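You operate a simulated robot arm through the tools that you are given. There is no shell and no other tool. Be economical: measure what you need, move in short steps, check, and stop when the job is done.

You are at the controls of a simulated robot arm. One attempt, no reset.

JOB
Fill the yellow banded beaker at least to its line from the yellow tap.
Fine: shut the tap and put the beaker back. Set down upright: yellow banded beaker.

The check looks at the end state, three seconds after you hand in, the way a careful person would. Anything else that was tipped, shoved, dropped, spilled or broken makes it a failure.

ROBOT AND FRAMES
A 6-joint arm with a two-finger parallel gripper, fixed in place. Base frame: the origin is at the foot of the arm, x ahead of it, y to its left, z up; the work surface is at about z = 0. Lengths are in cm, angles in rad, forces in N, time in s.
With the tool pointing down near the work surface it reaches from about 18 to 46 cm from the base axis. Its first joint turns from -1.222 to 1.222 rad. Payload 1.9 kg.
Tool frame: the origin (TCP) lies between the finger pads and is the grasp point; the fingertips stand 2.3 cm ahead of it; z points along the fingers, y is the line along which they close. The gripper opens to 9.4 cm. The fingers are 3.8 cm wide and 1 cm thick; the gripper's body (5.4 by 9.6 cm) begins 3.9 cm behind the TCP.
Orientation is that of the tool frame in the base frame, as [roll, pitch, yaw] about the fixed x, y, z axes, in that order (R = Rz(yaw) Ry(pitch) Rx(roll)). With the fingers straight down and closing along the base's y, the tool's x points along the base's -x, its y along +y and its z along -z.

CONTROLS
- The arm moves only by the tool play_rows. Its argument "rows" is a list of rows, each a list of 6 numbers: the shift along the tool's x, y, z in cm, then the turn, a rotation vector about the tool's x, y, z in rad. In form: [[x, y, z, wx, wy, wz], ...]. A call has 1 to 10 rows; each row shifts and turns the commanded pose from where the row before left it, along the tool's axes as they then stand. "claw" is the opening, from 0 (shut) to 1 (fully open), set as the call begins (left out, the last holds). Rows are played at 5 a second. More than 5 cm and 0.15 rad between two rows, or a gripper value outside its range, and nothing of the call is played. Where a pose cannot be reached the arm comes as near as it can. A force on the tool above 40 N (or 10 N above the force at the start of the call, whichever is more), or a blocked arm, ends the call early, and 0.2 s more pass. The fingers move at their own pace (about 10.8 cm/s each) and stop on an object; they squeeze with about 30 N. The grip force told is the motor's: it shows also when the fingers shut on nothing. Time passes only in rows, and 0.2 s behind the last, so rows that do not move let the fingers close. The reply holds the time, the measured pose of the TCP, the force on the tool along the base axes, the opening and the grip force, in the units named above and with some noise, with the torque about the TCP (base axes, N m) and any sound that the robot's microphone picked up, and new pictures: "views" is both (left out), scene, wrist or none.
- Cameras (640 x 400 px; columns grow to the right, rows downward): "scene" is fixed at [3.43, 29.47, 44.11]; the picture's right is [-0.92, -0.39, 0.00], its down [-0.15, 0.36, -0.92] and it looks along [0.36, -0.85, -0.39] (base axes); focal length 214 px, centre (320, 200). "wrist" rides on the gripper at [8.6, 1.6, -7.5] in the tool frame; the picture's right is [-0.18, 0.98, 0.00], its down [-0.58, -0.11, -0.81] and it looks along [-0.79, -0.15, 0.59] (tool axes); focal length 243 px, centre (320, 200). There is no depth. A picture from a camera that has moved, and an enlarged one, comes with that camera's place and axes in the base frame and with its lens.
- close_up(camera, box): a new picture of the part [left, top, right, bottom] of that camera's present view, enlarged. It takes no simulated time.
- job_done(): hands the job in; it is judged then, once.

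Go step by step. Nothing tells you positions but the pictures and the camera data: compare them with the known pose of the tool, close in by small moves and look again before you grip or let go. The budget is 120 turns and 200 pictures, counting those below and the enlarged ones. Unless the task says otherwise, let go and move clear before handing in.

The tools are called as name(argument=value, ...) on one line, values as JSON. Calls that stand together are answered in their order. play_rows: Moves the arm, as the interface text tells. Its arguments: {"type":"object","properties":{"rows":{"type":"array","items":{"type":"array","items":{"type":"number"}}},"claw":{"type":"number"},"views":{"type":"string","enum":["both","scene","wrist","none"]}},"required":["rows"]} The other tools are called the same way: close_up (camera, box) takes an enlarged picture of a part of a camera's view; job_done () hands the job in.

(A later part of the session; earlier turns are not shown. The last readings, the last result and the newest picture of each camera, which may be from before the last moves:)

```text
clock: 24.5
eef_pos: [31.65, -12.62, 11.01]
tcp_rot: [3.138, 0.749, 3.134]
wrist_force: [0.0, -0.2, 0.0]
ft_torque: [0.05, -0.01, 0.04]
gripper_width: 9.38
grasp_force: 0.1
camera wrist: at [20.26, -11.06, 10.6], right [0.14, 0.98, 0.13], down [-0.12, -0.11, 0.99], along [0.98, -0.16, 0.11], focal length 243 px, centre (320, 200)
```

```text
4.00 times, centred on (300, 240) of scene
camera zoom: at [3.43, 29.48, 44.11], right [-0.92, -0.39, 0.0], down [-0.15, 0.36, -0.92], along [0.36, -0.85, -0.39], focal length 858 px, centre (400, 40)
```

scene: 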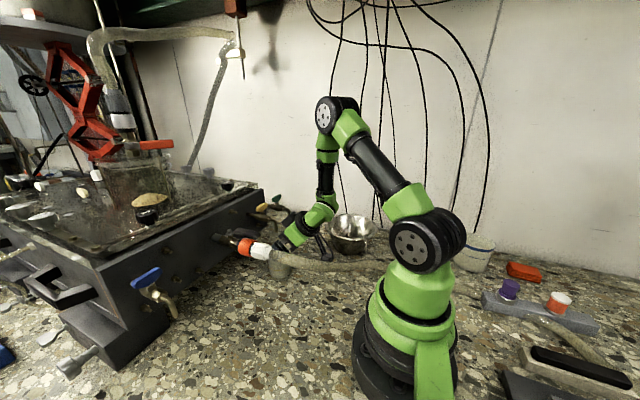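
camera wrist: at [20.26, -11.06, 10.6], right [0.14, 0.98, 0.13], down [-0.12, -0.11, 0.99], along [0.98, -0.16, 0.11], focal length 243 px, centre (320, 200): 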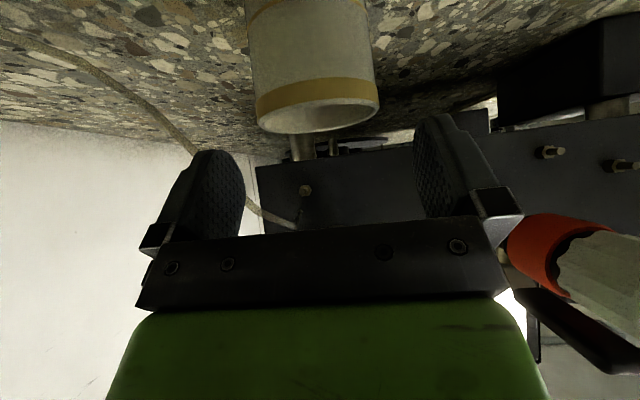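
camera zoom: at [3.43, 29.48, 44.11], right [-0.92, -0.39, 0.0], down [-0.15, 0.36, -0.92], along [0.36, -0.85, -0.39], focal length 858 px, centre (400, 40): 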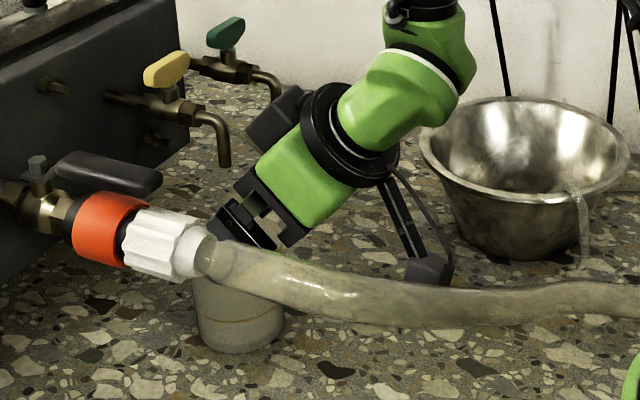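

The beaker stands under the spout. I retrace the way out and up.

play_rows(rows=[[0.8, -1.7, -0.75, 0, 0, 0], [0.8, -1.7, -0.75, 0, 0, 0], [-2.05, 0, -2.2, 0, 0, 0], [-2.05, 0, -2.2, 0, 0, 0], [-2.05, 0, -2.2, 0, 0, 0], [-2.5, 0, -1.5, 0, 0, 0], [-2.5, 0, -1.5, 0, 0, 0], [0, 0, 0, 0, 0, 0]])

```text
clock: 26.3
eef_pos: [31.2, -16.15, 25.6]
tcp_rot: [3.14, 0.749, 3.135]
wrist_force: [-0.5, -0.5, -0.3]
ft_torque: [0.05, 0.01, 0.04]
gripper_width: 9.4
grasp_force: 0.0
camera wrist: at [19.78, -14.52, 25.27], right [0.14, 0.98, 0.13], down [-0.12, -0.11, 0.99], along [0.98, -0.16, 0.11], focal length 243 px, centre (320, 200)
```

scene: 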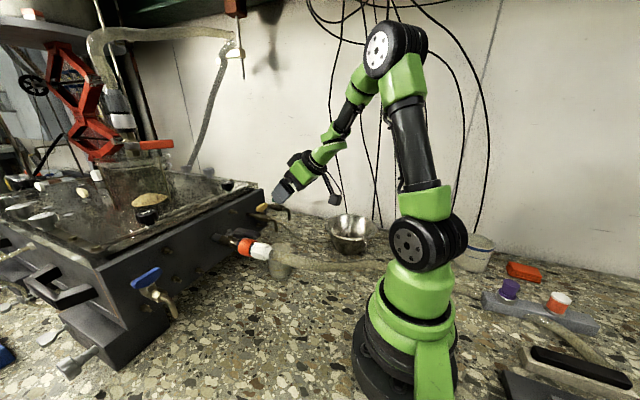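
wrist: 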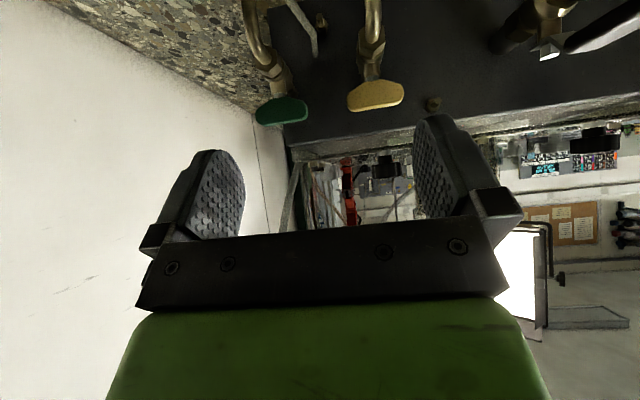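

close_up(camera="wrist", box=[240, 0, 480, 150])

close_up(camera="scene", box=[220, 160, 380, 260])

```text
2.67 times, centred on (360, 75) of wrist
camera zoom: at [19.78, -14.52, 25.27], right [0.14, 0.98, 0.13], down [-0.12, -0.11, 0.99], along [0.98, -0.16, 0.11], focal length 647 px, centre (213, 533)
```

zoom: 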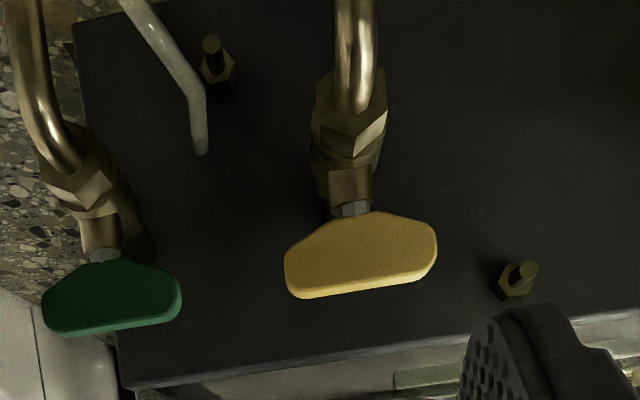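

```text
4.00 times, centred on (300, 210) of scene
camera zoom: at [3.43, 29.48, 44.11], right [-0.92, -0.39, 0.0], down [-0.15, 0.36, -0.92], along [0.36, -0.85, -0.39], focal length 858 px, centre (400, 160)
```

zoom: 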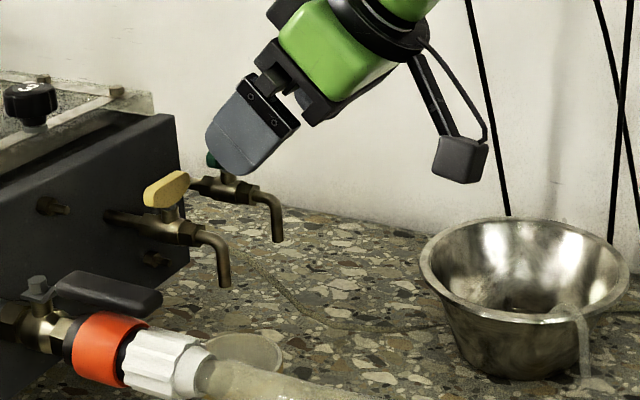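

The handle's bar spans y about -14.6 to -10.6 at x 38.2, z 19.3 to 21.3, across the pipe, so the tap is shut. I straighten the tool and turn it 90° so the fingers close along x.

play_rows(rows=[[0, 0, -0.5, 0, 0.15, 0], [0, 0, -0.5, 0, 0.15, 0], [0, 0, 0, 0, 0.15, 0], [0, 0, 0, 0, 0.15, 0], [0, 0, 0, 0, 0.15, 0], [0, 0, 0, 0, 0, 0.14], [0, 0, 0, 0, 0, 0.14], [0, 0, 0, 0, 0, 0.14], [0, 0, 0, 0, 0, 0.14], [0, 0, 0, 0, 0, 0]], views="none")

play_rows(rows=[[0, 0, 0, 0, 0, 0.144], [0, 0, 0, 0, 0, 0.144], [0, 0, 0, 0, 0, 0.144], [0, 0, 0, 0, 0, 0.144], [0, 0, 0, 0, 0, 0.144], [0, 0, 0, 0, 0, 0.144], [0, 0, 0, 0, 0, 0.147], [0, 0, 0, 0, 0, 0]], claw=0.36)

```text
clock: 28.5
eef_pos: [19.21, -22.86, 19.47]
tcp_rot: [3.109, 0.008, 2.581]
wrist_force: [-0.2, 0.0, 0.2]
ft_torque: [0.0, 0.0, -0.01]
gripper_width: 9.43
grasp_force: 0.0
out of reach, approached as far as the arm can: row 5, 6, 7, 8, 9
```

```text
clock: 30.3
eef_pos: [9.29, -19.92, 9.97]
tcp_rot: [3.088, -0.029, 1.569]
wrist_force: [0.1, 0.0, 0.7]
ft_torque: [-0.01, -0.04, 0.01]
gripper_width: 3.35
grasp_force: 0.0
out of reach, approached as far as the arm can: row 1, 2, 3, 4, 5, 6, 7
camera wrist: at [10.57, -11.45, 17.68], right [0.98, -0.19, 0.05], down [-0.15, -0.6, 0.78], along [-0.12, -0.78, -0.62], focal length 243 px, centre (320, 200)
```

scene: 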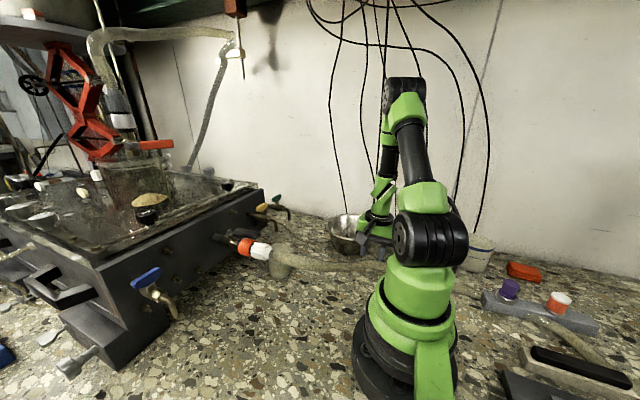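
wrist: 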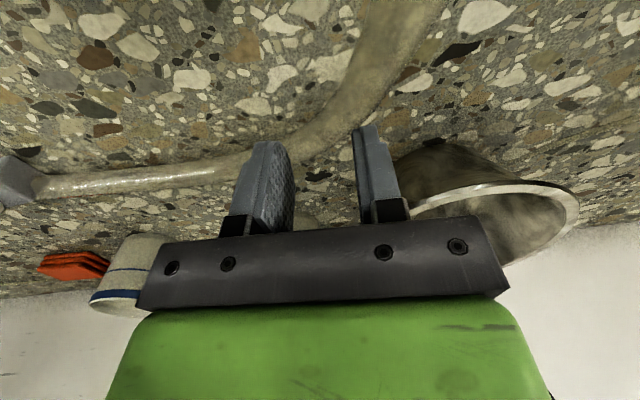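

The arm strayed toward the bowl when a joint limit was met, apparently without contact. I lift straight up and look at it.

play_rows(rows=[[0, 0, -2, 0, 0, 0], [0, 0, -4, 0, 0, 0], [0, 0, -4, 0, 0, 0], [0, 0, -4, 0, 0, 0], [0, 0, 0, 0, 0, 0]])

close_up(camera="scene", box=[220, 160, 420, 285])

```text
clock: 31.5
eef_pos: [8.46, -18.46, 12.65]
tcp_rot: [3.068, 0.038, 1.568]
wrist_force: [0.4, 0.4, 0.0]
ft_torque: [-0.02, 0.03, 0.0]
gripper_width: 3.39
grasp_force: 0.0
out of reach, approached as far as the arm can: row 1, 2, 3, 4
camera wrist: at [9.73, -9.53, 19.93], right [0.98, -0.18, 0.08], down [-0.17, -0.55, 0.82], along [-0.11, -0.81, -0.57], focal length 243 px, centre (320, 200)
```

scene: 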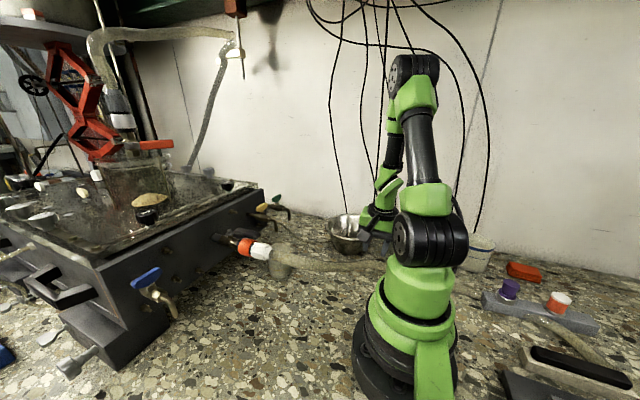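
wrist: 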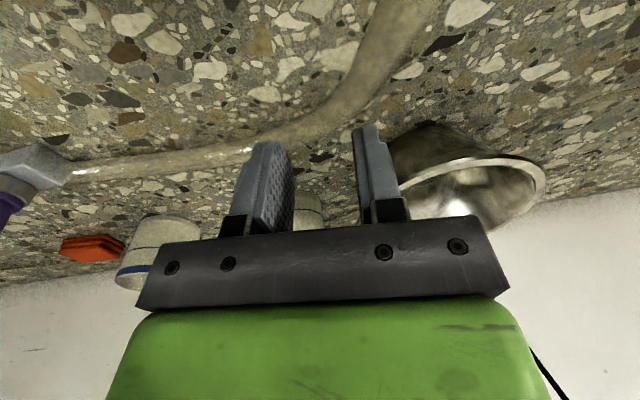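

```text
3.20 times, centred on (320, 222) of scene
camera zoom: at [3.43, 29.48, 44.11], right [-0.92, -0.39, 0.0], down [-0.15, 0.36, -0.92], along [0.36, -0.85, -0.39], focal length 686 px, centre (320, 128)
```

zoom: 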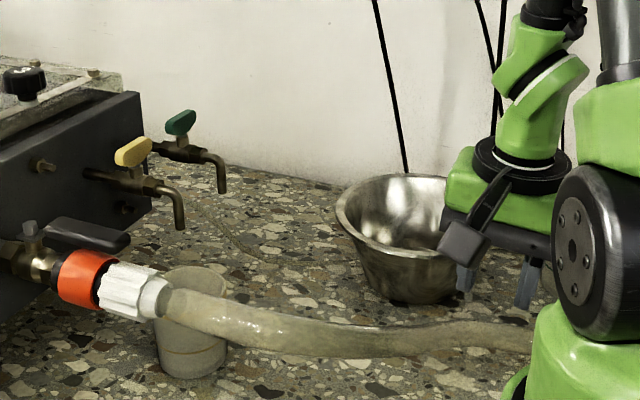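

play_rows(rows=[[0, 0, 0, 0, 0, -0.14], [0, 0, 0, 0, 0, -0.14], [0, 0, -1, 0, 0, -0.14], [0, 0, -2, 0, 0, 0], [0, 0, -2, 0, 0, 0], [0, 0, 0, 0, 0, 0]], views="scene")

```text
clock: 32.9
eef_pos: [7.77, -16.28, 16.31]
tcp_rot: [3.083, -0.005, 2.002]
wrist_force: [-0.4, 0.0, 0.7]
ft_torque: [0.0, -0.03, -0.03]
gripper_width: 3.38
grasp_force: 0.1
out of reach, approached as far as the arm can: row 1, 5
```

scene: 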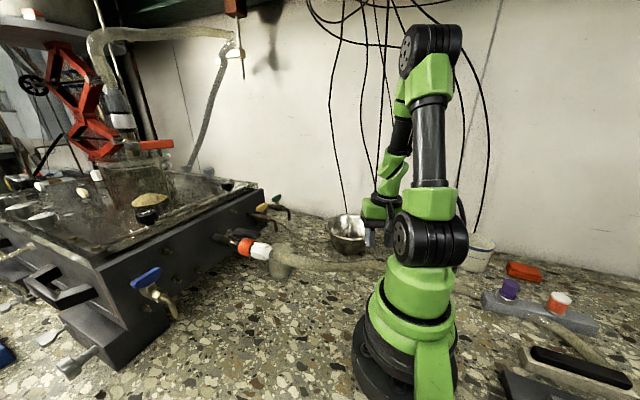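

play_rows(rows=[[0, 0, -0.5, 0, 0, -0.14], [0, 0, -0.5, 0, 0, -0.14], [0, 0, -0.5, 0, 0, -0.14], [0, 0, -0.5, 0, 0, -0.14], [-1.5, 2.4, -3, 0, 0, 0], [-1.5, 2.4, -3, 0, 0, 0], [-1.5, 2.4, -3, 0, 0, 0], [-1.5, 2.4, -3, 0, 0, 0], [0, 0, 0, 0, 0, 0]], views="scene")

```text
clock: 34.9
eef_pos: [11.98, -15.88, 27.14]
tcp_rot: [3.087, 0.026, 2.552]
wrist_force: [-0.1, -0.8, 0.2]
ft_torque: [0.01, -0.02, -0.01]
gripper_width: 3.36
grasp_force: 0.0
out of reach, approached as far as the arm can: row 7, 8
```

scene: 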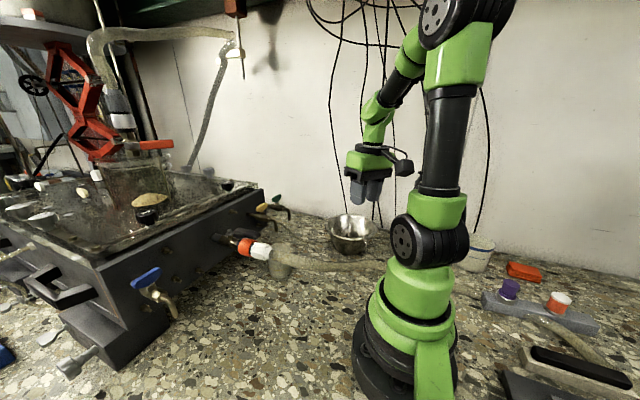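

play_rows(rows=[[-2, 0, -2, -0.05, 0, 0], [-2, 0, -2, 0, 0, 0], [-2, 0, -2, 0, 0, 0], [-2, 0, -2, 0, 0, 0], [0, 0, 0, 0, 0, 0]], views="scene")

close_up(camera="scene", box=[270, 0, 510, 240])

```text
clock: 36.1
eef_pos: [13.05, -22.8, 31.24]
tcp_rot: [3.039, 0.026, 2.552]
wrist_force: [0.2, -0.3, 0.3]
ft_torque: [-0.02, 0.0, 0.0]
gripper_width: 3.38
grasp_force: 0.0
out of reach, approached as far as the arm can: row 1, 2, 3, 4
```

scene: 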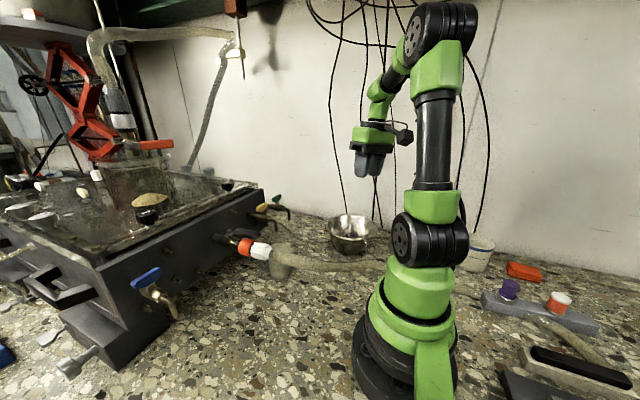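

```text
1.67 times, centred on (390, 120) of scene
camera zoom: at [3.43, 29.47, 44.11], right [-0.92, -0.39, 0.0], down [-0.15, 0.36, -0.92], along [0.36, -0.85, -0.39], focal length 358 px, centre (203, 333)
```

zoom: 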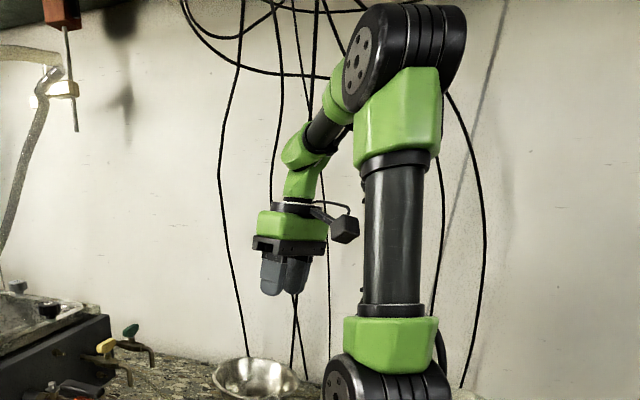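

A wrist joint seems flipped near its limit since straightening with yaw off the radial direction. I turn the yaw back and then retrace to the tilted pose to unwind it.

play_rows(rows=[[0, 0, 0, 0.05, 0, -0.13], [0, 0, 0, 0.05, 0, -0.13], [0, 0, 0, 0, 0, -0.145], [0, 0, 0, 0, 0, -0.145], [-2.5, 1.4, 0, 0, 0, 0], [-2.5, 1.4, 0, 0, 0, 0], [0, 0, 0, 0, 0, 0]], views="scene")

```text
clock: 37.7
eef_pos: [18.11, -20.04, 31.36]
tcp_rot: [-3.125, 0.031, 3.099]
wrist_force: [-0.1, 0.4, -1.1]
ft_torque: [0.03, 0.01, 0.01]
gripper_width: 3.36
grasp_force: 0.0
```

scene: 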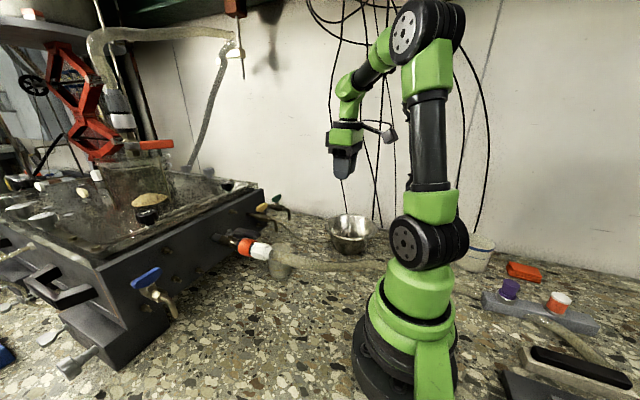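

play_rows(rows=[[-3, 1.8, 0, 0, 0, 0], [-3, 1.8, 0, 0, 0, 0], [-3, 1.8, 0, 0, 0, 0], [0, 0, 0, 0, 0, -0.14], [0, 0, 0, 0, 0, -0.14], [0, 0, 0, 0, 0, -0.14], [0, 0, 0, 0, 0, 0]], views="scene")

```text
clock: 39.3
eef_pos: [25.8, -16.53, 30.32]
tcp_rot: [-3.113, 0.02, -2.763]
wrist_force: [0.7, -0.1, 0.0]
ft_torque: [0.01, 0.02, 0.01]
gripper_width: 3.38
grasp_force: 0.1
out of reach, approached as far as the arm can: row 3
```

scene: 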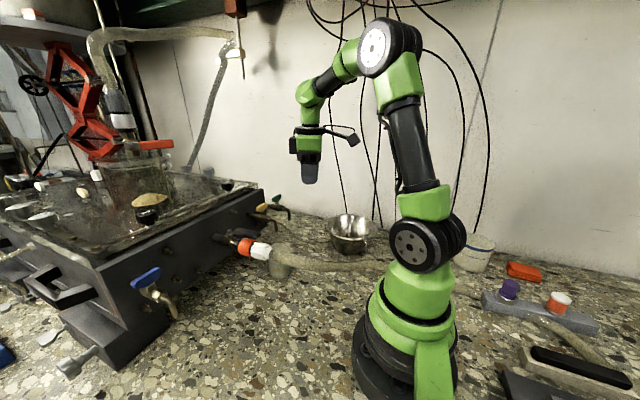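

play_rows(rows=[[0, 0, 0, -0.02, 0, -0.145], [0, 0, 0, 0, 0, -0.148], [0, 0, 0, 0, 0, -0.148], [0, 0, 0, 0, 0, -0.148], [0, 0, 0, 0, 0, -0.148], [0, 0, 0, 0, 0, -0.148], [0, 0, 0, 0, 0, -0.148], [0, 0, 0, 0, 0, -0.148], [0, 0, 0, 0, 0, 0]])

```text
clock: 41.3
eef_pos: [25.86, -16.53, 30.24]
tcp_rot: [-3.121, -0.001, -1.581]
wrist_force: [-0.2, 0.2, -0.2]
ft_torque: [-0.05, 0.0, 0.02]
gripper_width: 3.36
grasp_force: 0.2
camera wrist: at [24.0, -25.2, 37.67], right [-0.98, 0.19, -0.02], down [0.1, 0.58, 0.81], along [0.17, 0.79, -0.59], focal length 243 px, centre (320, 200)
```

scene: 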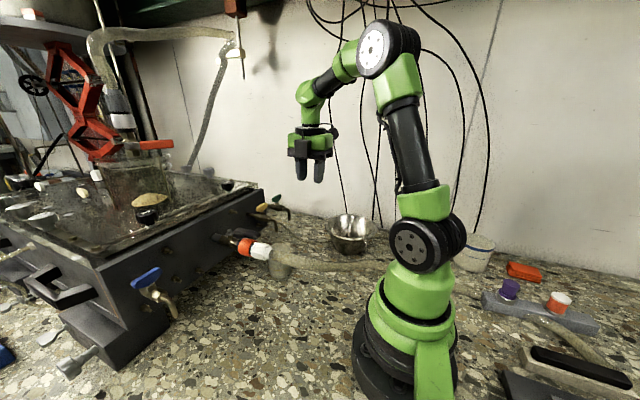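
wrist: 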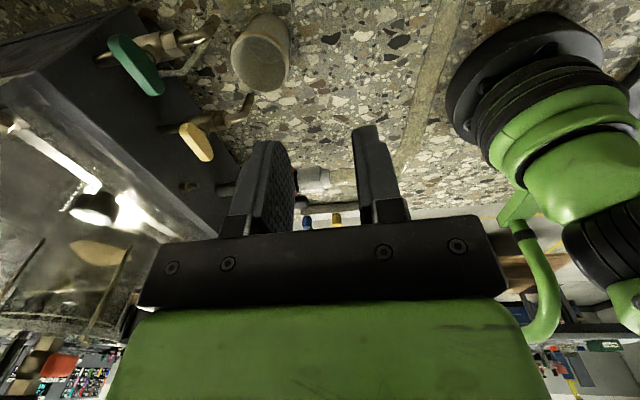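

close_up(camera="wrist", box=[80, 0, 320, 180])

```text
2.22 times, centred on (200, 90) of wrist
camera zoom: at [24.0, -25.2, 37.67], right [-0.98, 0.19, -0.02], down [0.1, 0.58, 0.81], along [0.17, 0.79, -0.59], focal length 539 px, centre (587, 444)
```

zoom: 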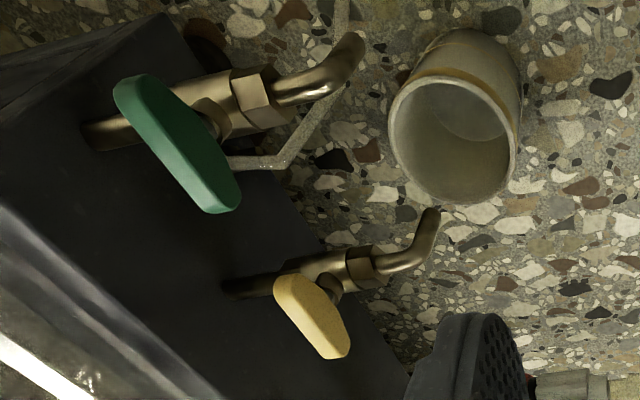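

The beaker is well centred under the spout. The handle is centred near (38.3, -12.6), and I move above it with the fingers ready to close along x.

play_rows(rows=[[-0.97, -3.11, 0.8, 0, 0, 0], [-0.97, -3.11, 0.8, 0, 0, 0], [-0.97, -3.11, 0.8, 0, 0, 0], [-0.97, -3.11, 0.8, 0, 0, 0], [0, 0, 0, 0, 0, 0]])

close_up(camera="wrist", box=[200, 50, 440, 230])

close_up(camera="scene", box=[200, 120, 360, 240])

```text
clock: 42.5
eef_pos: [38.52, -12.69, 27.32]
tcp_rot: [-3.121, 0.002, -1.581]
wrist_force: [-0.7, 0.8, 1.0]
ft_torque: [-0.03, 0.02, -0.02]
gripper_width: 3.39
grasp_force: 0.1
camera wrist: at [36.6, -21.41, 34.75], right [-0.98, 0.2, -0.02], down [0.1, 0.58, 0.81], along [0.17, 0.79, -0.59], focal length 243 px, centre (320, 200)
```

scene: 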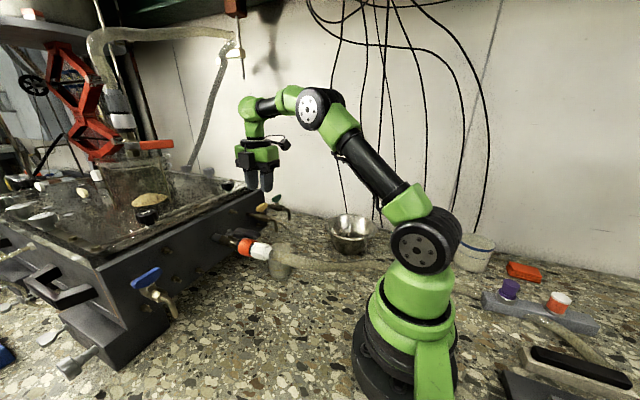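
wrist: 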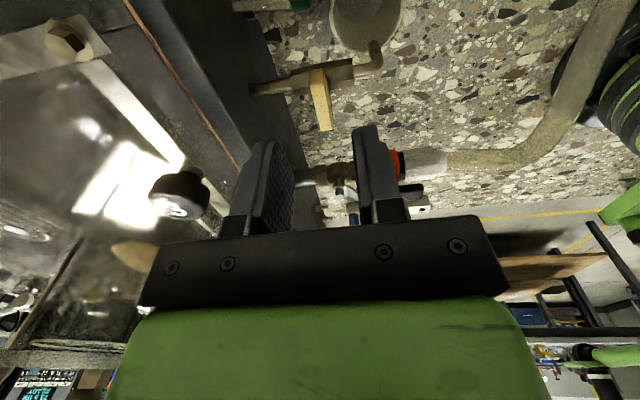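

```text
2.22 times, centred on (320, 140) of wrist
camera zoom: at [36.6, -21.41, 34.75], right [-0.98, 0.2, -0.02], down [0.1, 0.58, 0.81], along [0.17, 0.79, -0.59], focal length 539 px, centre (320, 333)
```

zoom: 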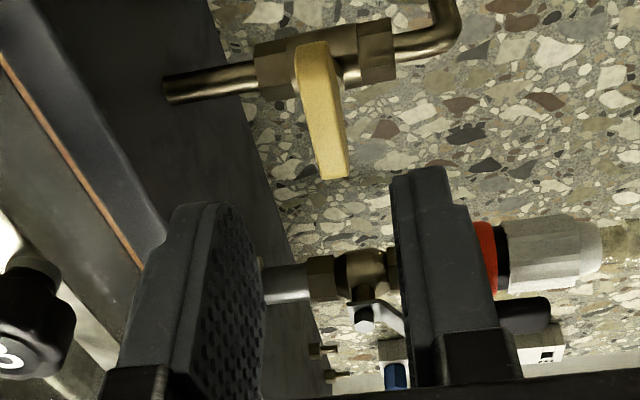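

```text
3.33 times, centred on (280, 180) of scene
camera zoom: at [3.43, 29.48, 44.11], right [-0.92, -0.39, 0.0], down [-0.15, 0.36, -0.92], along [0.36, -0.85, -0.39], focal length 715 px, centre (453, 267)
```

zoom: 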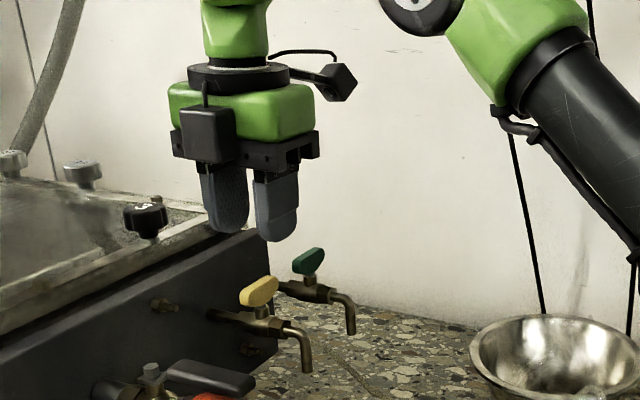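

play_rows(rows=[[0, 0.1, 1.8, 0, 0, 0], [0, 0.1, 1.8, 0, 0, 0], [0, 0, 1.7, 0, 0, 0], [0, 0, 0, 0, 0, 0]], views="wrist")

close_up(camera="scene", box=[220, 160, 320, 235])

close_up(camera="wrist", box=[200, 50, 440, 230])

```text
clock: 43.5
eef_pos: [38.32, -12.76, 21.98]
tcp_rot: [-3.121, 0.001, -1.583]
wrist_force: [0.1, -1.0, -0.1]
ft_torque: [0.02, 0.01, 0.0]
gripper_width: 3.38
grasp_force: 0.1
camera wrist: at [36.43, -21.44, 29.43], right [-0.98, 0.2, -0.02], down [0.1, 0.58, 0.81], along [0.17, 0.79, -0.59], focal length 243 px, centre (320, 200)
```

wrist: 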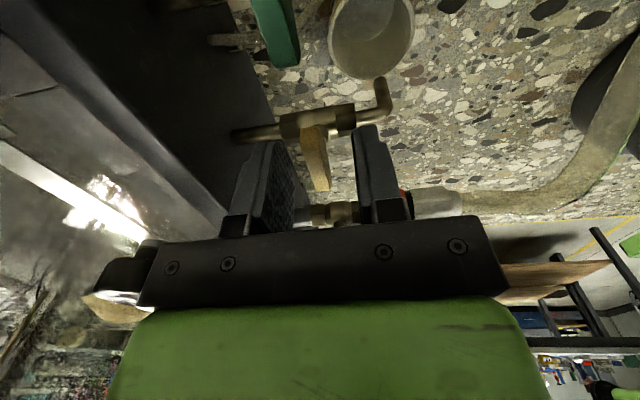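

```text
5.33 times, centred on (270, 198) of scene
camera zoom: at [3.43, 29.47, 44.11], right [-0.92, -0.39, 0.0], down [-0.15, 0.36, -0.92], along [0.36, -0.85, -0.39], focal length 1144 px, centre (587, 213)
```

zoom: 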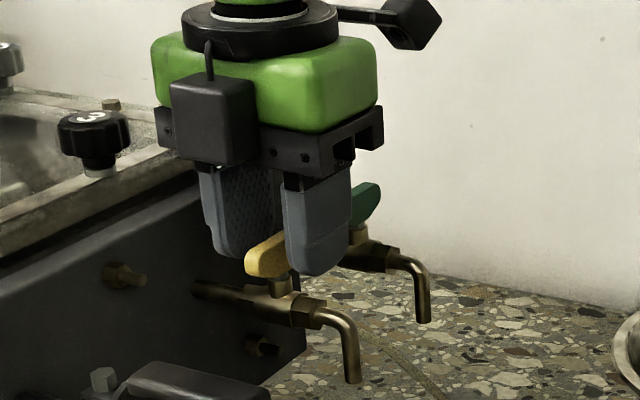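

```text
2.22 times, centred on (320, 140) of wrist
camera zoom: at [36.43, -21.44, 29.43], right [-0.98, 0.2, -0.02], down [0.1, 0.58, 0.81], along [0.17, 0.79, -0.59], focal length 539 px, centre (320, 333)
```

zoom: 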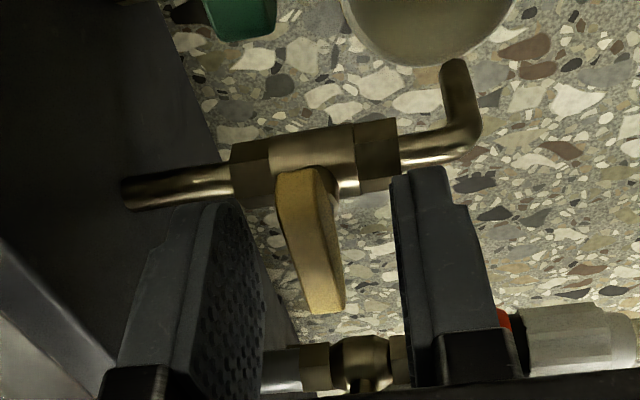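

play_rows(rows=[[0, 0, 0, 0, 0, 0], [0, 0, 0, 0, 0, 0]], claw=0, views="wrist")

```text
clock: 44.1
eef_pos: [38.49, -12.64, 22.07]
tcp_rot: [-3.111, 0.0, -1.579]
wrist_force: [8.5, -3.4, -2.3]
ft_torque: [0.85, 0.46, 0.99]
gripper_width: 0.92
grasp_force: 44.8
stopped in row 2: the force on the tool passed its limit at 42 N (the readings are from after the stop); the commanded pose is now the measured one
camera wrist: at [36.56, -21.43, 29.46], right [-0.98, 0.19, -0.03], down [0.09, 0.58, 0.81], along [0.17, 0.79, -0.59], focal length 243 px, centre (320, 200)
```

wrist: 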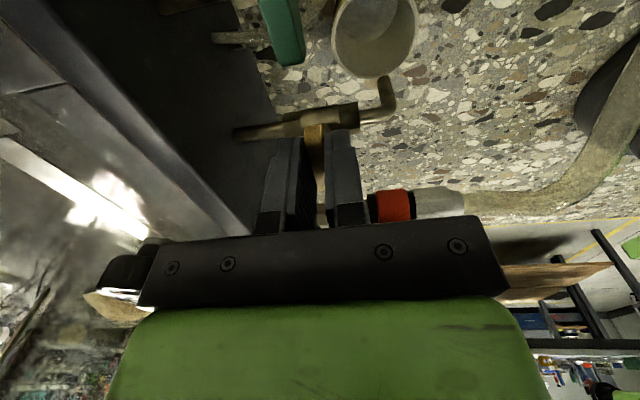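

I hold the handle. I try a small counter-clockwise turn and watch the torque.

play_rows(rows=[[0, 0, 0, 0, 0, -0.06], [0, 0, 0, 0, 0, -0.06], [0, 0, 0, 0, 0, 0]], views="none")

close_up(camera="scene", box=[220, 160, 320, 235])

```text
clock: 44.9
eef_pos: [38.46, -12.62, 22.04]
tcp_rot: [-3.11, -0.005, -1.461]
wrist_force: [18.3, -8.7, -9.6]
ft_torque: [1.13, 0.4, -0.07]
gripper_width: 0.92
grasp_force: 44.7
```

```text
5.33 times, centred on (270, 198) of scene
camera zoom: at [3.43, 29.47, 44.11], right [-0.92, -0.39, 0.0], down [-0.15, 0.36, -0.92], along [0.36, -0.85, -0.39], focal length 1144 px, centre (587, 213)
```

zoom: 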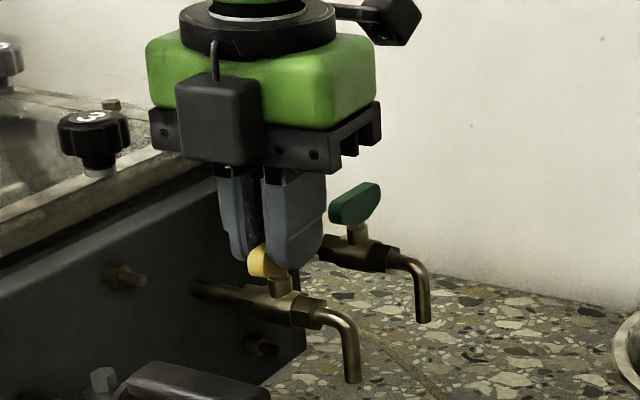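

play_rows(rows=[[0, 0, 0, 0, 0, -0.06], [0, 0, 0, 0, 0, -0.06], [0, 0, 0, 0, 0, 0]], views="wrist")

close_up(camera="wrist", box=[220, 60, 420, 210])

close_up(camera="scene", box=[220, 160, 320, 235])

```text
clock: 45.7
eef_pos: [38.55, -12.84, 21.99]
tcp_rot: [-3.112, -0.007, -1.341]
wrist_force: [27.4, -11.3, -10.7]
ft_torque: [0.5, 0.28, -0.08]
gripper_width: 0.92
grasp_force: 44.8
camera wrist: at [38.68, -21.57, 29.53], right [-1.0, -0.04, -0.03], down [-0.05, 0.59, 0.81], along [-0.02, 0.81, -0.59], focal length 243 px, centre (320, 200)
```

wrist: 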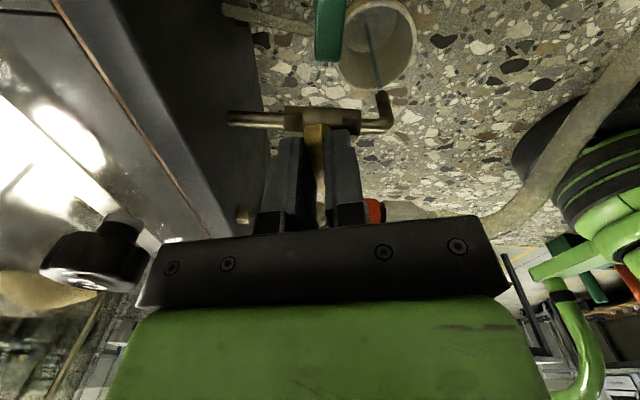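

```text
2.67 times, centred on (320, 135) of wrist
camera zoom: at [38.68, -21.57, 29.53], right [-1.0, -0.04, -0.03], down [-0.05, 0.59, 0.81], along [-0.02, 0.81, -0.59], focal length 647 px, centre (320, 373)
```

zoom: 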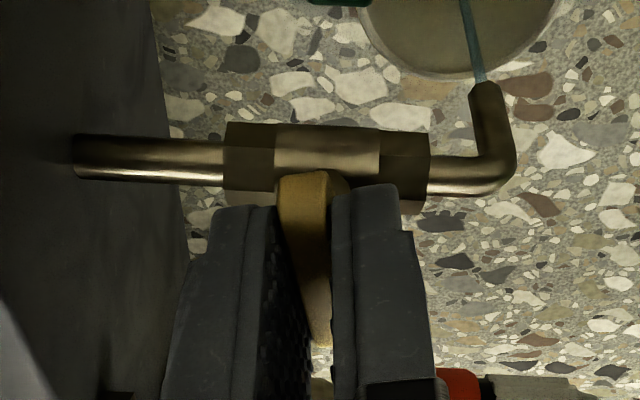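

```text
5.33 times, centred on (270, 198) of scene
camera zoom: at [3.44, 29.47, 44.11], right [-0.92, -0.39, 0.0], down [-0.15, 0.36, -0.92], along [0.36, -0.85, -0.39], focal length 1144 px, centre (587, 213)
```

zoom: 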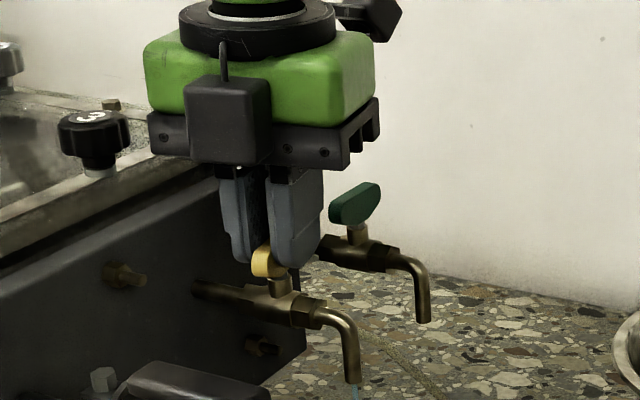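

Water is running into the beaker with the tap partly open. I hold here and watch the level.

play_rows(rows=[[0, 0, 0, 0, 0, 0], [0, 0, 0, 0, 0, 0], [0, 0, 0, 0, 0, 0], [0, 0, 0, 0, 0, 0], [0, 0, 0, 0, 0, 0]], views="none")

close_up(camera="wrist", box=[310, 0, 430, 100])

```text
clock: 46.9
eef_pos: [38.48, -12.73, 22.09]
tcp_rot: [-3.111, -0.007, -1.344]
wrist_force: [27.3, -8.5, -9.2]
ft_torque: [-0.86, -0.03, -0.06]
gripper_width: 0.88
grasp_force: 44.6
```

```text
4.00 times, centred on (370, 50) of wrist
camera zoom: at [38.66, -21.57, 29.53], right [-1.0, -0.04, -0.03], down [-0.05, 0.59, 0.81], along [-0.02, 0.81, -0.59], focal length 970 px, centre (120, 800)
```

zoom: 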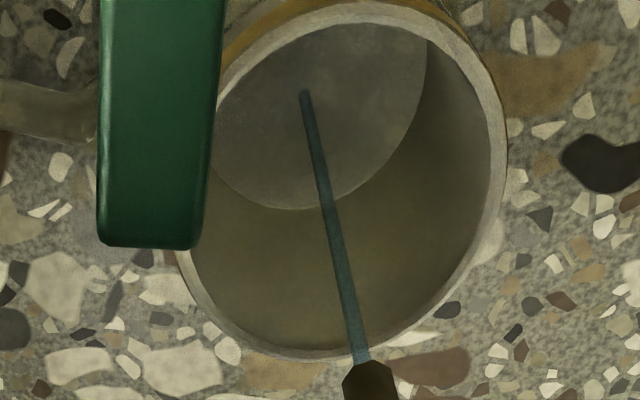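

play_rows(rows=[[0, -0.1, 0, 0, 0, -0.07], [0, 0, 0, 0, 0, -0.07], [0, 0, 0, 0, 0, 0], [0, 0, 0, 0, 0, 0], [0, 0, 0, 0, 0, 0], [0, 0, 0, 0, 0, 0], [0, 0, 0, 0, 0, 0]], views="none")

close_up(camera="wrist", box=[310, 0, 430, 100])

```text
clock: 48.5
eef_pos: [38.51, -12.63, 22.04]
tcp_rot: [-3.117, -0.01, -1.202]
wrist_force: [5.5, 4.0, 1.5]
ft_torque: [0.22, 0.54, -0.06]
gripper_width: 0.93
grasp_force: 44.6
```

```text
4.00 times, centred on (370, 50) of wrist
camera zoom: at [39.96, -21.43, 29.56], right [-0.98, -0.18, -0.03], down [-0.13, 0.58, 0.8], along [-0.13, 0.79, -0.6], focal length 970 px, centre (120, 800)
```

zoom: 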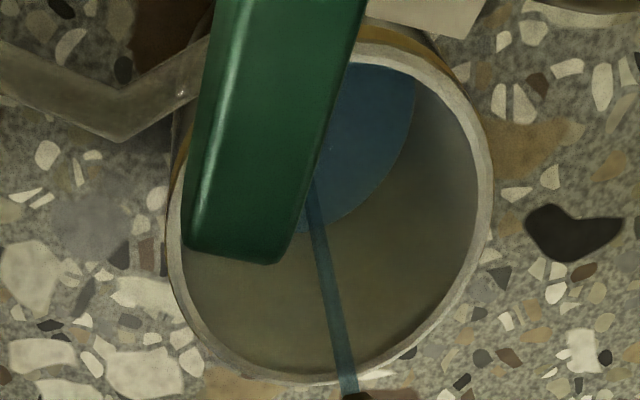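

play_rows(rows=[[0, 0, 0, 0, 0, 0], [0, 0, 0, 0, 0, 0], [0, 0, 0, 0, 0, 0], [0, 0, 0, 0, 0, 0], [0, 0, 0, 0, 0, 0], [0, 0, 0, 0, 0, 0], [0, 0, 0, 0, 0, 0], [0, 0, 0, 0, 0, 0], [0, 0, 0, 0, 0, 0]], views="none")

close_up(camera="wrist", box=[310, 0, 430, 100])

```text
clock: 50.5
eef_pos: [38.5, -12.76, 21.92]
tcp_rot: [-3.115, -0.008, -1.201]
wrist_force: [-7.1, 14.1, 4.1]
ft_torque: [0.04, 0.64, -0.03]
gripper_width: 0.92
grasp_force: 44.8
```

```text
4.00 times, centred on (370, 50) of wrist
camera zoom: at [39.96, -21.43, 29.56], right [-0.98, -0.18, -0.03], down [-0.13, 0.58, 0.8], along [-0.13, 0.79, -0.59], focal length 970 px, centre (120, 800)
```

zoom: 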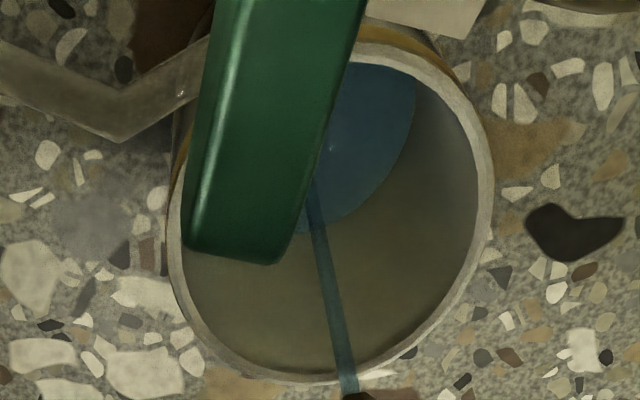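

The flow is slow, so I open the tap further.

play_rows(rows=[[0, 0, 0, 0, 0, -0.07], [0, 0, 0, 0, 0, -0.07], [0, 0, 0, 0, 0, -0.07], [0, 0, 0, 0, 0, -0.07], [0, 0, 0, 0, 0, 0], [0, 0, 0, 0, 0, 0]], views="wrist")

```text
clock: 51.9
eef_pos: [38.49, -12.56, 22.03]
tcp_rot: [-3.117, -0.017, -0.922]
wrist_force: [0.0, 22.8, 7.7]
ft_torque: [0.09, 0.55, -0.01]
gripper_width: 0.9
grasp_force: 45.4
camera wrist: at [42.33, -20.63, 29.63], right [-0.89, -0.45, -0.03], down [-0.29, 0.53, 0.8], along [-0.34, 0.72, -0.6], focal length 243 px, centre (320, 200)
```

wrist: 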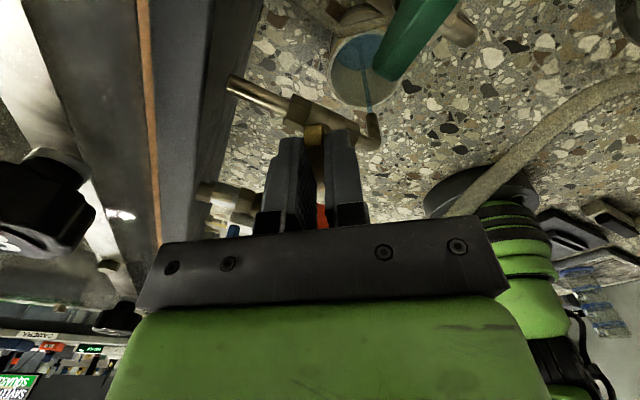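

play_rows(rows=[[-0.08, -0.06, 0, 0, 0, 0], [0, 0, 0, 0, 0, 0], [0, 0, 0, 0, 0, 0], [0, 0, 0, 0, 0, 0], [0, 0, 0, 0, 0, 0]], views="none")

close_up(camera="wrist", box=[310, 20, 430, 120])

```text
clock: 53.1
eef_pos: [38.51, -12.66, 22.0]
tcp_rot: [-3.119, -0.02, -0.925]
wrist_force: [18.0, -2.7, -2.0]
ft_torque: [-0.36, 0.21, -0.03]
gripper_width: 0.89
grasp_force: 44.8
```

```text
4.00 times, centred on (370, 70) of wrist
camera zoom: at [42.31, -20.62, 29.65], right [-0.89, -0.45, -0.03], down [-0.29, 0.53, 0.8], along [-0.34, 0.72, -0.6], focal length 970 px, centre (120, 720)
```

zoom: 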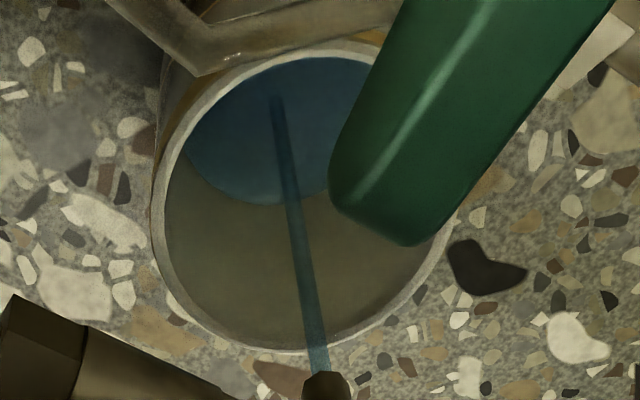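

The level is still low, so I open the tap further and wait.

play_rows(rows=[[0, 0, 0, 0, 0, -0.1], [0, 0, 0, 0, 0, -0.1], [0, 0, 0, 0, 0, -0.1], [0, 0, 0, 0, 0, -0.1], [0, 0, 0, 0, 0, 0], [0, 0, 0, 0, 0, 0], [0, 0, 0, 0, 0, 0], [0, 0, 0, 0, 0, 0], [0, 0, 0, 0, 0, 0]], views="wrist")

close_up(camera="wrist", box=[280, 20, 440, 140])

```text
clock: 55.1
eef_pos: [38.54, -12.62, 22.06]
tcp_rot: [-3.127, -0.026, -0.524]
wrist_force: [30.4, -10.3, -10.7]
ft_torque: [-0.8, -0.42, 0.0]
gripper_width: 0.89
grasp_force: 44.7
camera wrist: at [45.07, -18.41, 29.74], right [-0.65, -0.76, -0.02], down [-0.47, 0.39, 0.79], along [-0.59, 0.53, -0.61], focal length 243 px, centre (320, 200)
```

wrist: 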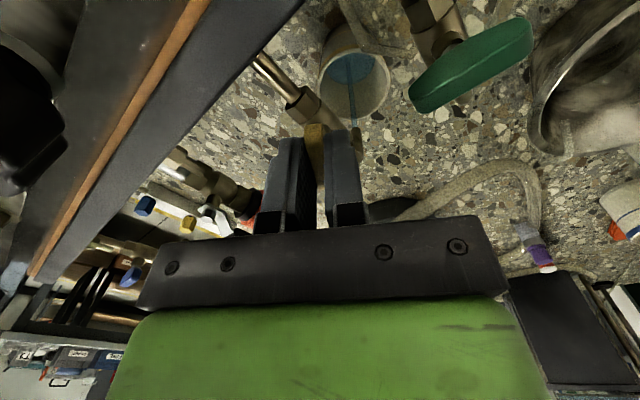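

```text
3.33 times, centred on (360, 80) of wrist
camera zoom: at [45.07, -18.41, 29.74], right [-0.65, -0.76, -0.02], down [-0.47, 0.39, 0.79], along [-0.59, 0.53, -0.61], focal length 809 px, centre (187, 600)
```

zoom: 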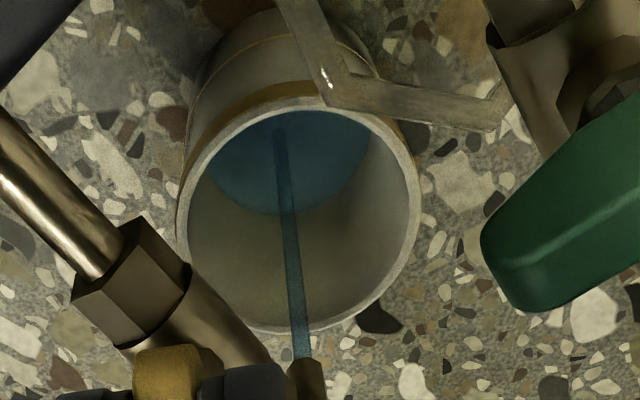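

play_rows(rows=[[0.087, -0.05, 0, 0, 0, 0], [0, 0, 0, 0, 0, 0], [0, 0, 0, 0, 0, 0], [0, 0, 0, 0, 0, 0], [0, 0, 0, 0, 0, 0], [0, 0, 0, 0, 0, 0], [0, 0, 0, 0, 0, 0], [0, 0, 0, 0, 0, 0], [0, 0, 0, 0, 0, 0], [0, 0, 0, 0, 0, 0]], views="none")

close_up(camera="wrist", box=[280, 20, 440, 140])

```text
clock: 57.3
eef_pos: [38.53, -12.6, 21.99]
tcp_rot: [-3.127, -0.026, -0.523]
wrist_force: [-6.8, -3.5, 12.5]
ft_torque: [-0.52, 0.47, 0.02]
gripper_width: 0.9
grasp_force: 44.9
```

```text
3.33 times, centred on (360, 80) of wrist
camera zoom: at [45.12, -18.38, 29.71], right [-0.65, -0.76, -0.02], down [-0.47, 0.38, 0.79], along [-0.6, 0.52, -0.61], focal length 809 px, centre (187, 600)
```

zoom: 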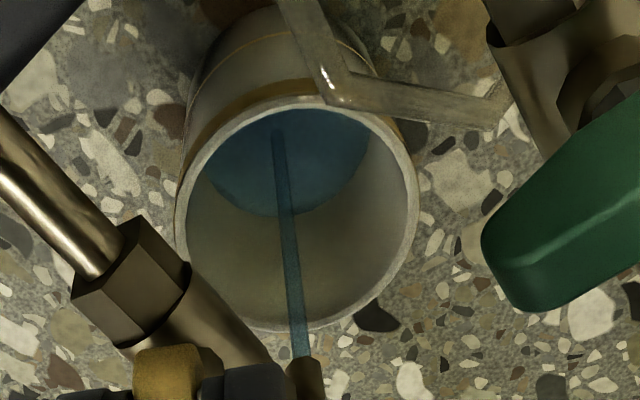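

play_rows(rows=[[0, 0, 0, 0, 0, -0.1], [0, 0, 0, 0, 0, -0.1], [0, 0, 0, 0, 0, -0.1], [0, 0, 0, 0, 0, 0], [0, 0, 0, 0, 0, 0], [0, 0, 0, 0, 0, 0], [0, 0, 0, 0, 0, 0], [0, 0, 0, 0, 0, 0]], views="wrist")

close_up(camera="wrist", box=[260, 20, 420, 140])

```text
clock: 59.1
eef_pos: [38.64, -12.63, 22.06]
tcp_rot: [-3.134, -0.027, -0.223]
wrist_force: [-24.1, 18.4, 18.1]
ft_torque: [-0.13, 0.18, -0.02]
gripper_width: 0.88
grasp_force: 45.6
camera wrist: at [46.53, -16.11, 29.74], right [-0.4, -0.92, -0.01], down [-0.57, 0.23, 0.79], along [-0.72, 0.32, -0.61], focal length 243 px, centre (320, 200)
```

wrist: 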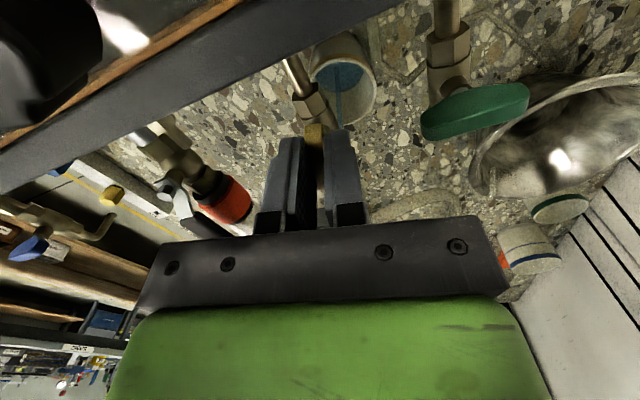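

```text
3.33 times, centred on (340, 80) of wrist
camera zoom: at [46.53, -16.11, 29.74], right [-0.4, -0.92, -0.01], down [-0.57, 0.23, 0.79], along [-0.72, 0.32, -0.61], focal length 809 px, centre (253, 600)
```

zoom: 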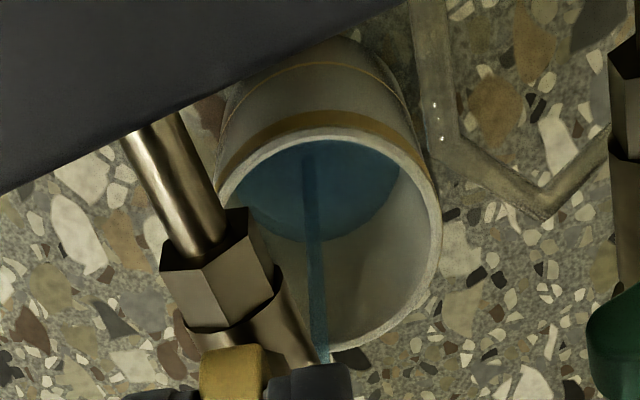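

play_rows(rows=[[-0.09, -0.04, 0, 0, 0, 0], [0, 0, 0, 0, 0, 0], [0, 0, 0, 0, 0, 0], [0, 0, 0, 0, 0, 0], [0, 0, 0, 0, 0, 0], [0, 0, 0, 0, 0, 0], [0, 0, 0, 0, 0, 0], [0, 0, 0, 0, 0, 0], [0, 0, 0, 0, 0, 0], [0, 0, 0, 0, 0, 0]], views="none")

play_rows(rows=[[0, 0, 0, 0, 0, 0], [0, 0, 0, 0, 0, 0], [0, 0, 0, 0, 0, 0], [0, 0, 0, 0, 0, 0], [0, 0, 0, 0, 0, 0], [0, 0, 0, 0, 0, 0], [0, 0, 0, 0, 0, 0], [0, 0, 0, 0, 0, 0], [0, 0, 0, 0, 0, 0], [0, 0, 0, 0, 0, 0]], views="none")

close_up(camera="wrist", box=[260, 20, 420, 140])

```text
clock: 61.3
eef_pos: [38.61, -12.53, 22.13]
tcp_rot: [-3.134, -0.031, -0.226]
wrist_force: [32.4, -13.8, -5.9]
ft_torque: [-0.37, 0.17, 0.03]
gripper_width: 0.88
grasp_force: 45.3
```

```text
clock: 63.5
eef_pos: [38.73, -12.51, 22.0]
tcp_rot: [-3.134, -0.032, -0.225]
wrist_force: [28.0, -20.9, -4.5]
ft_torque: [-0.76, -0.71, 0.02]
gripper_width: 0.91
grasp_force: 44.8
```

```text
3.33 times, centred on (340, 80) of wrist
camera zoom: at [46.48, -16.12, 29.77], right [-0.4, -0.92, -0.01], down [-0.57, 0.24, 0.79], along [-0.72, 0.32, -0.62], focal length 809 px, centre (253, 600)
```

zoom: 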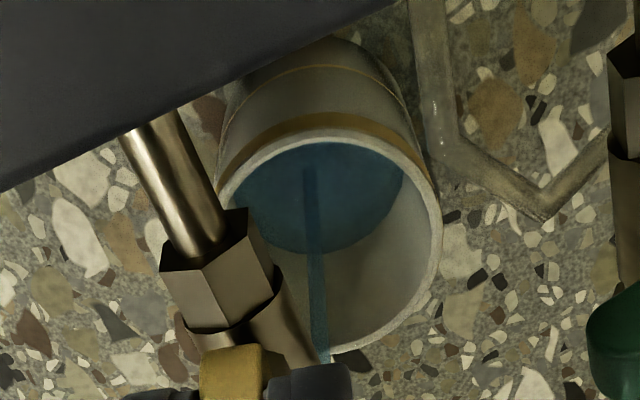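

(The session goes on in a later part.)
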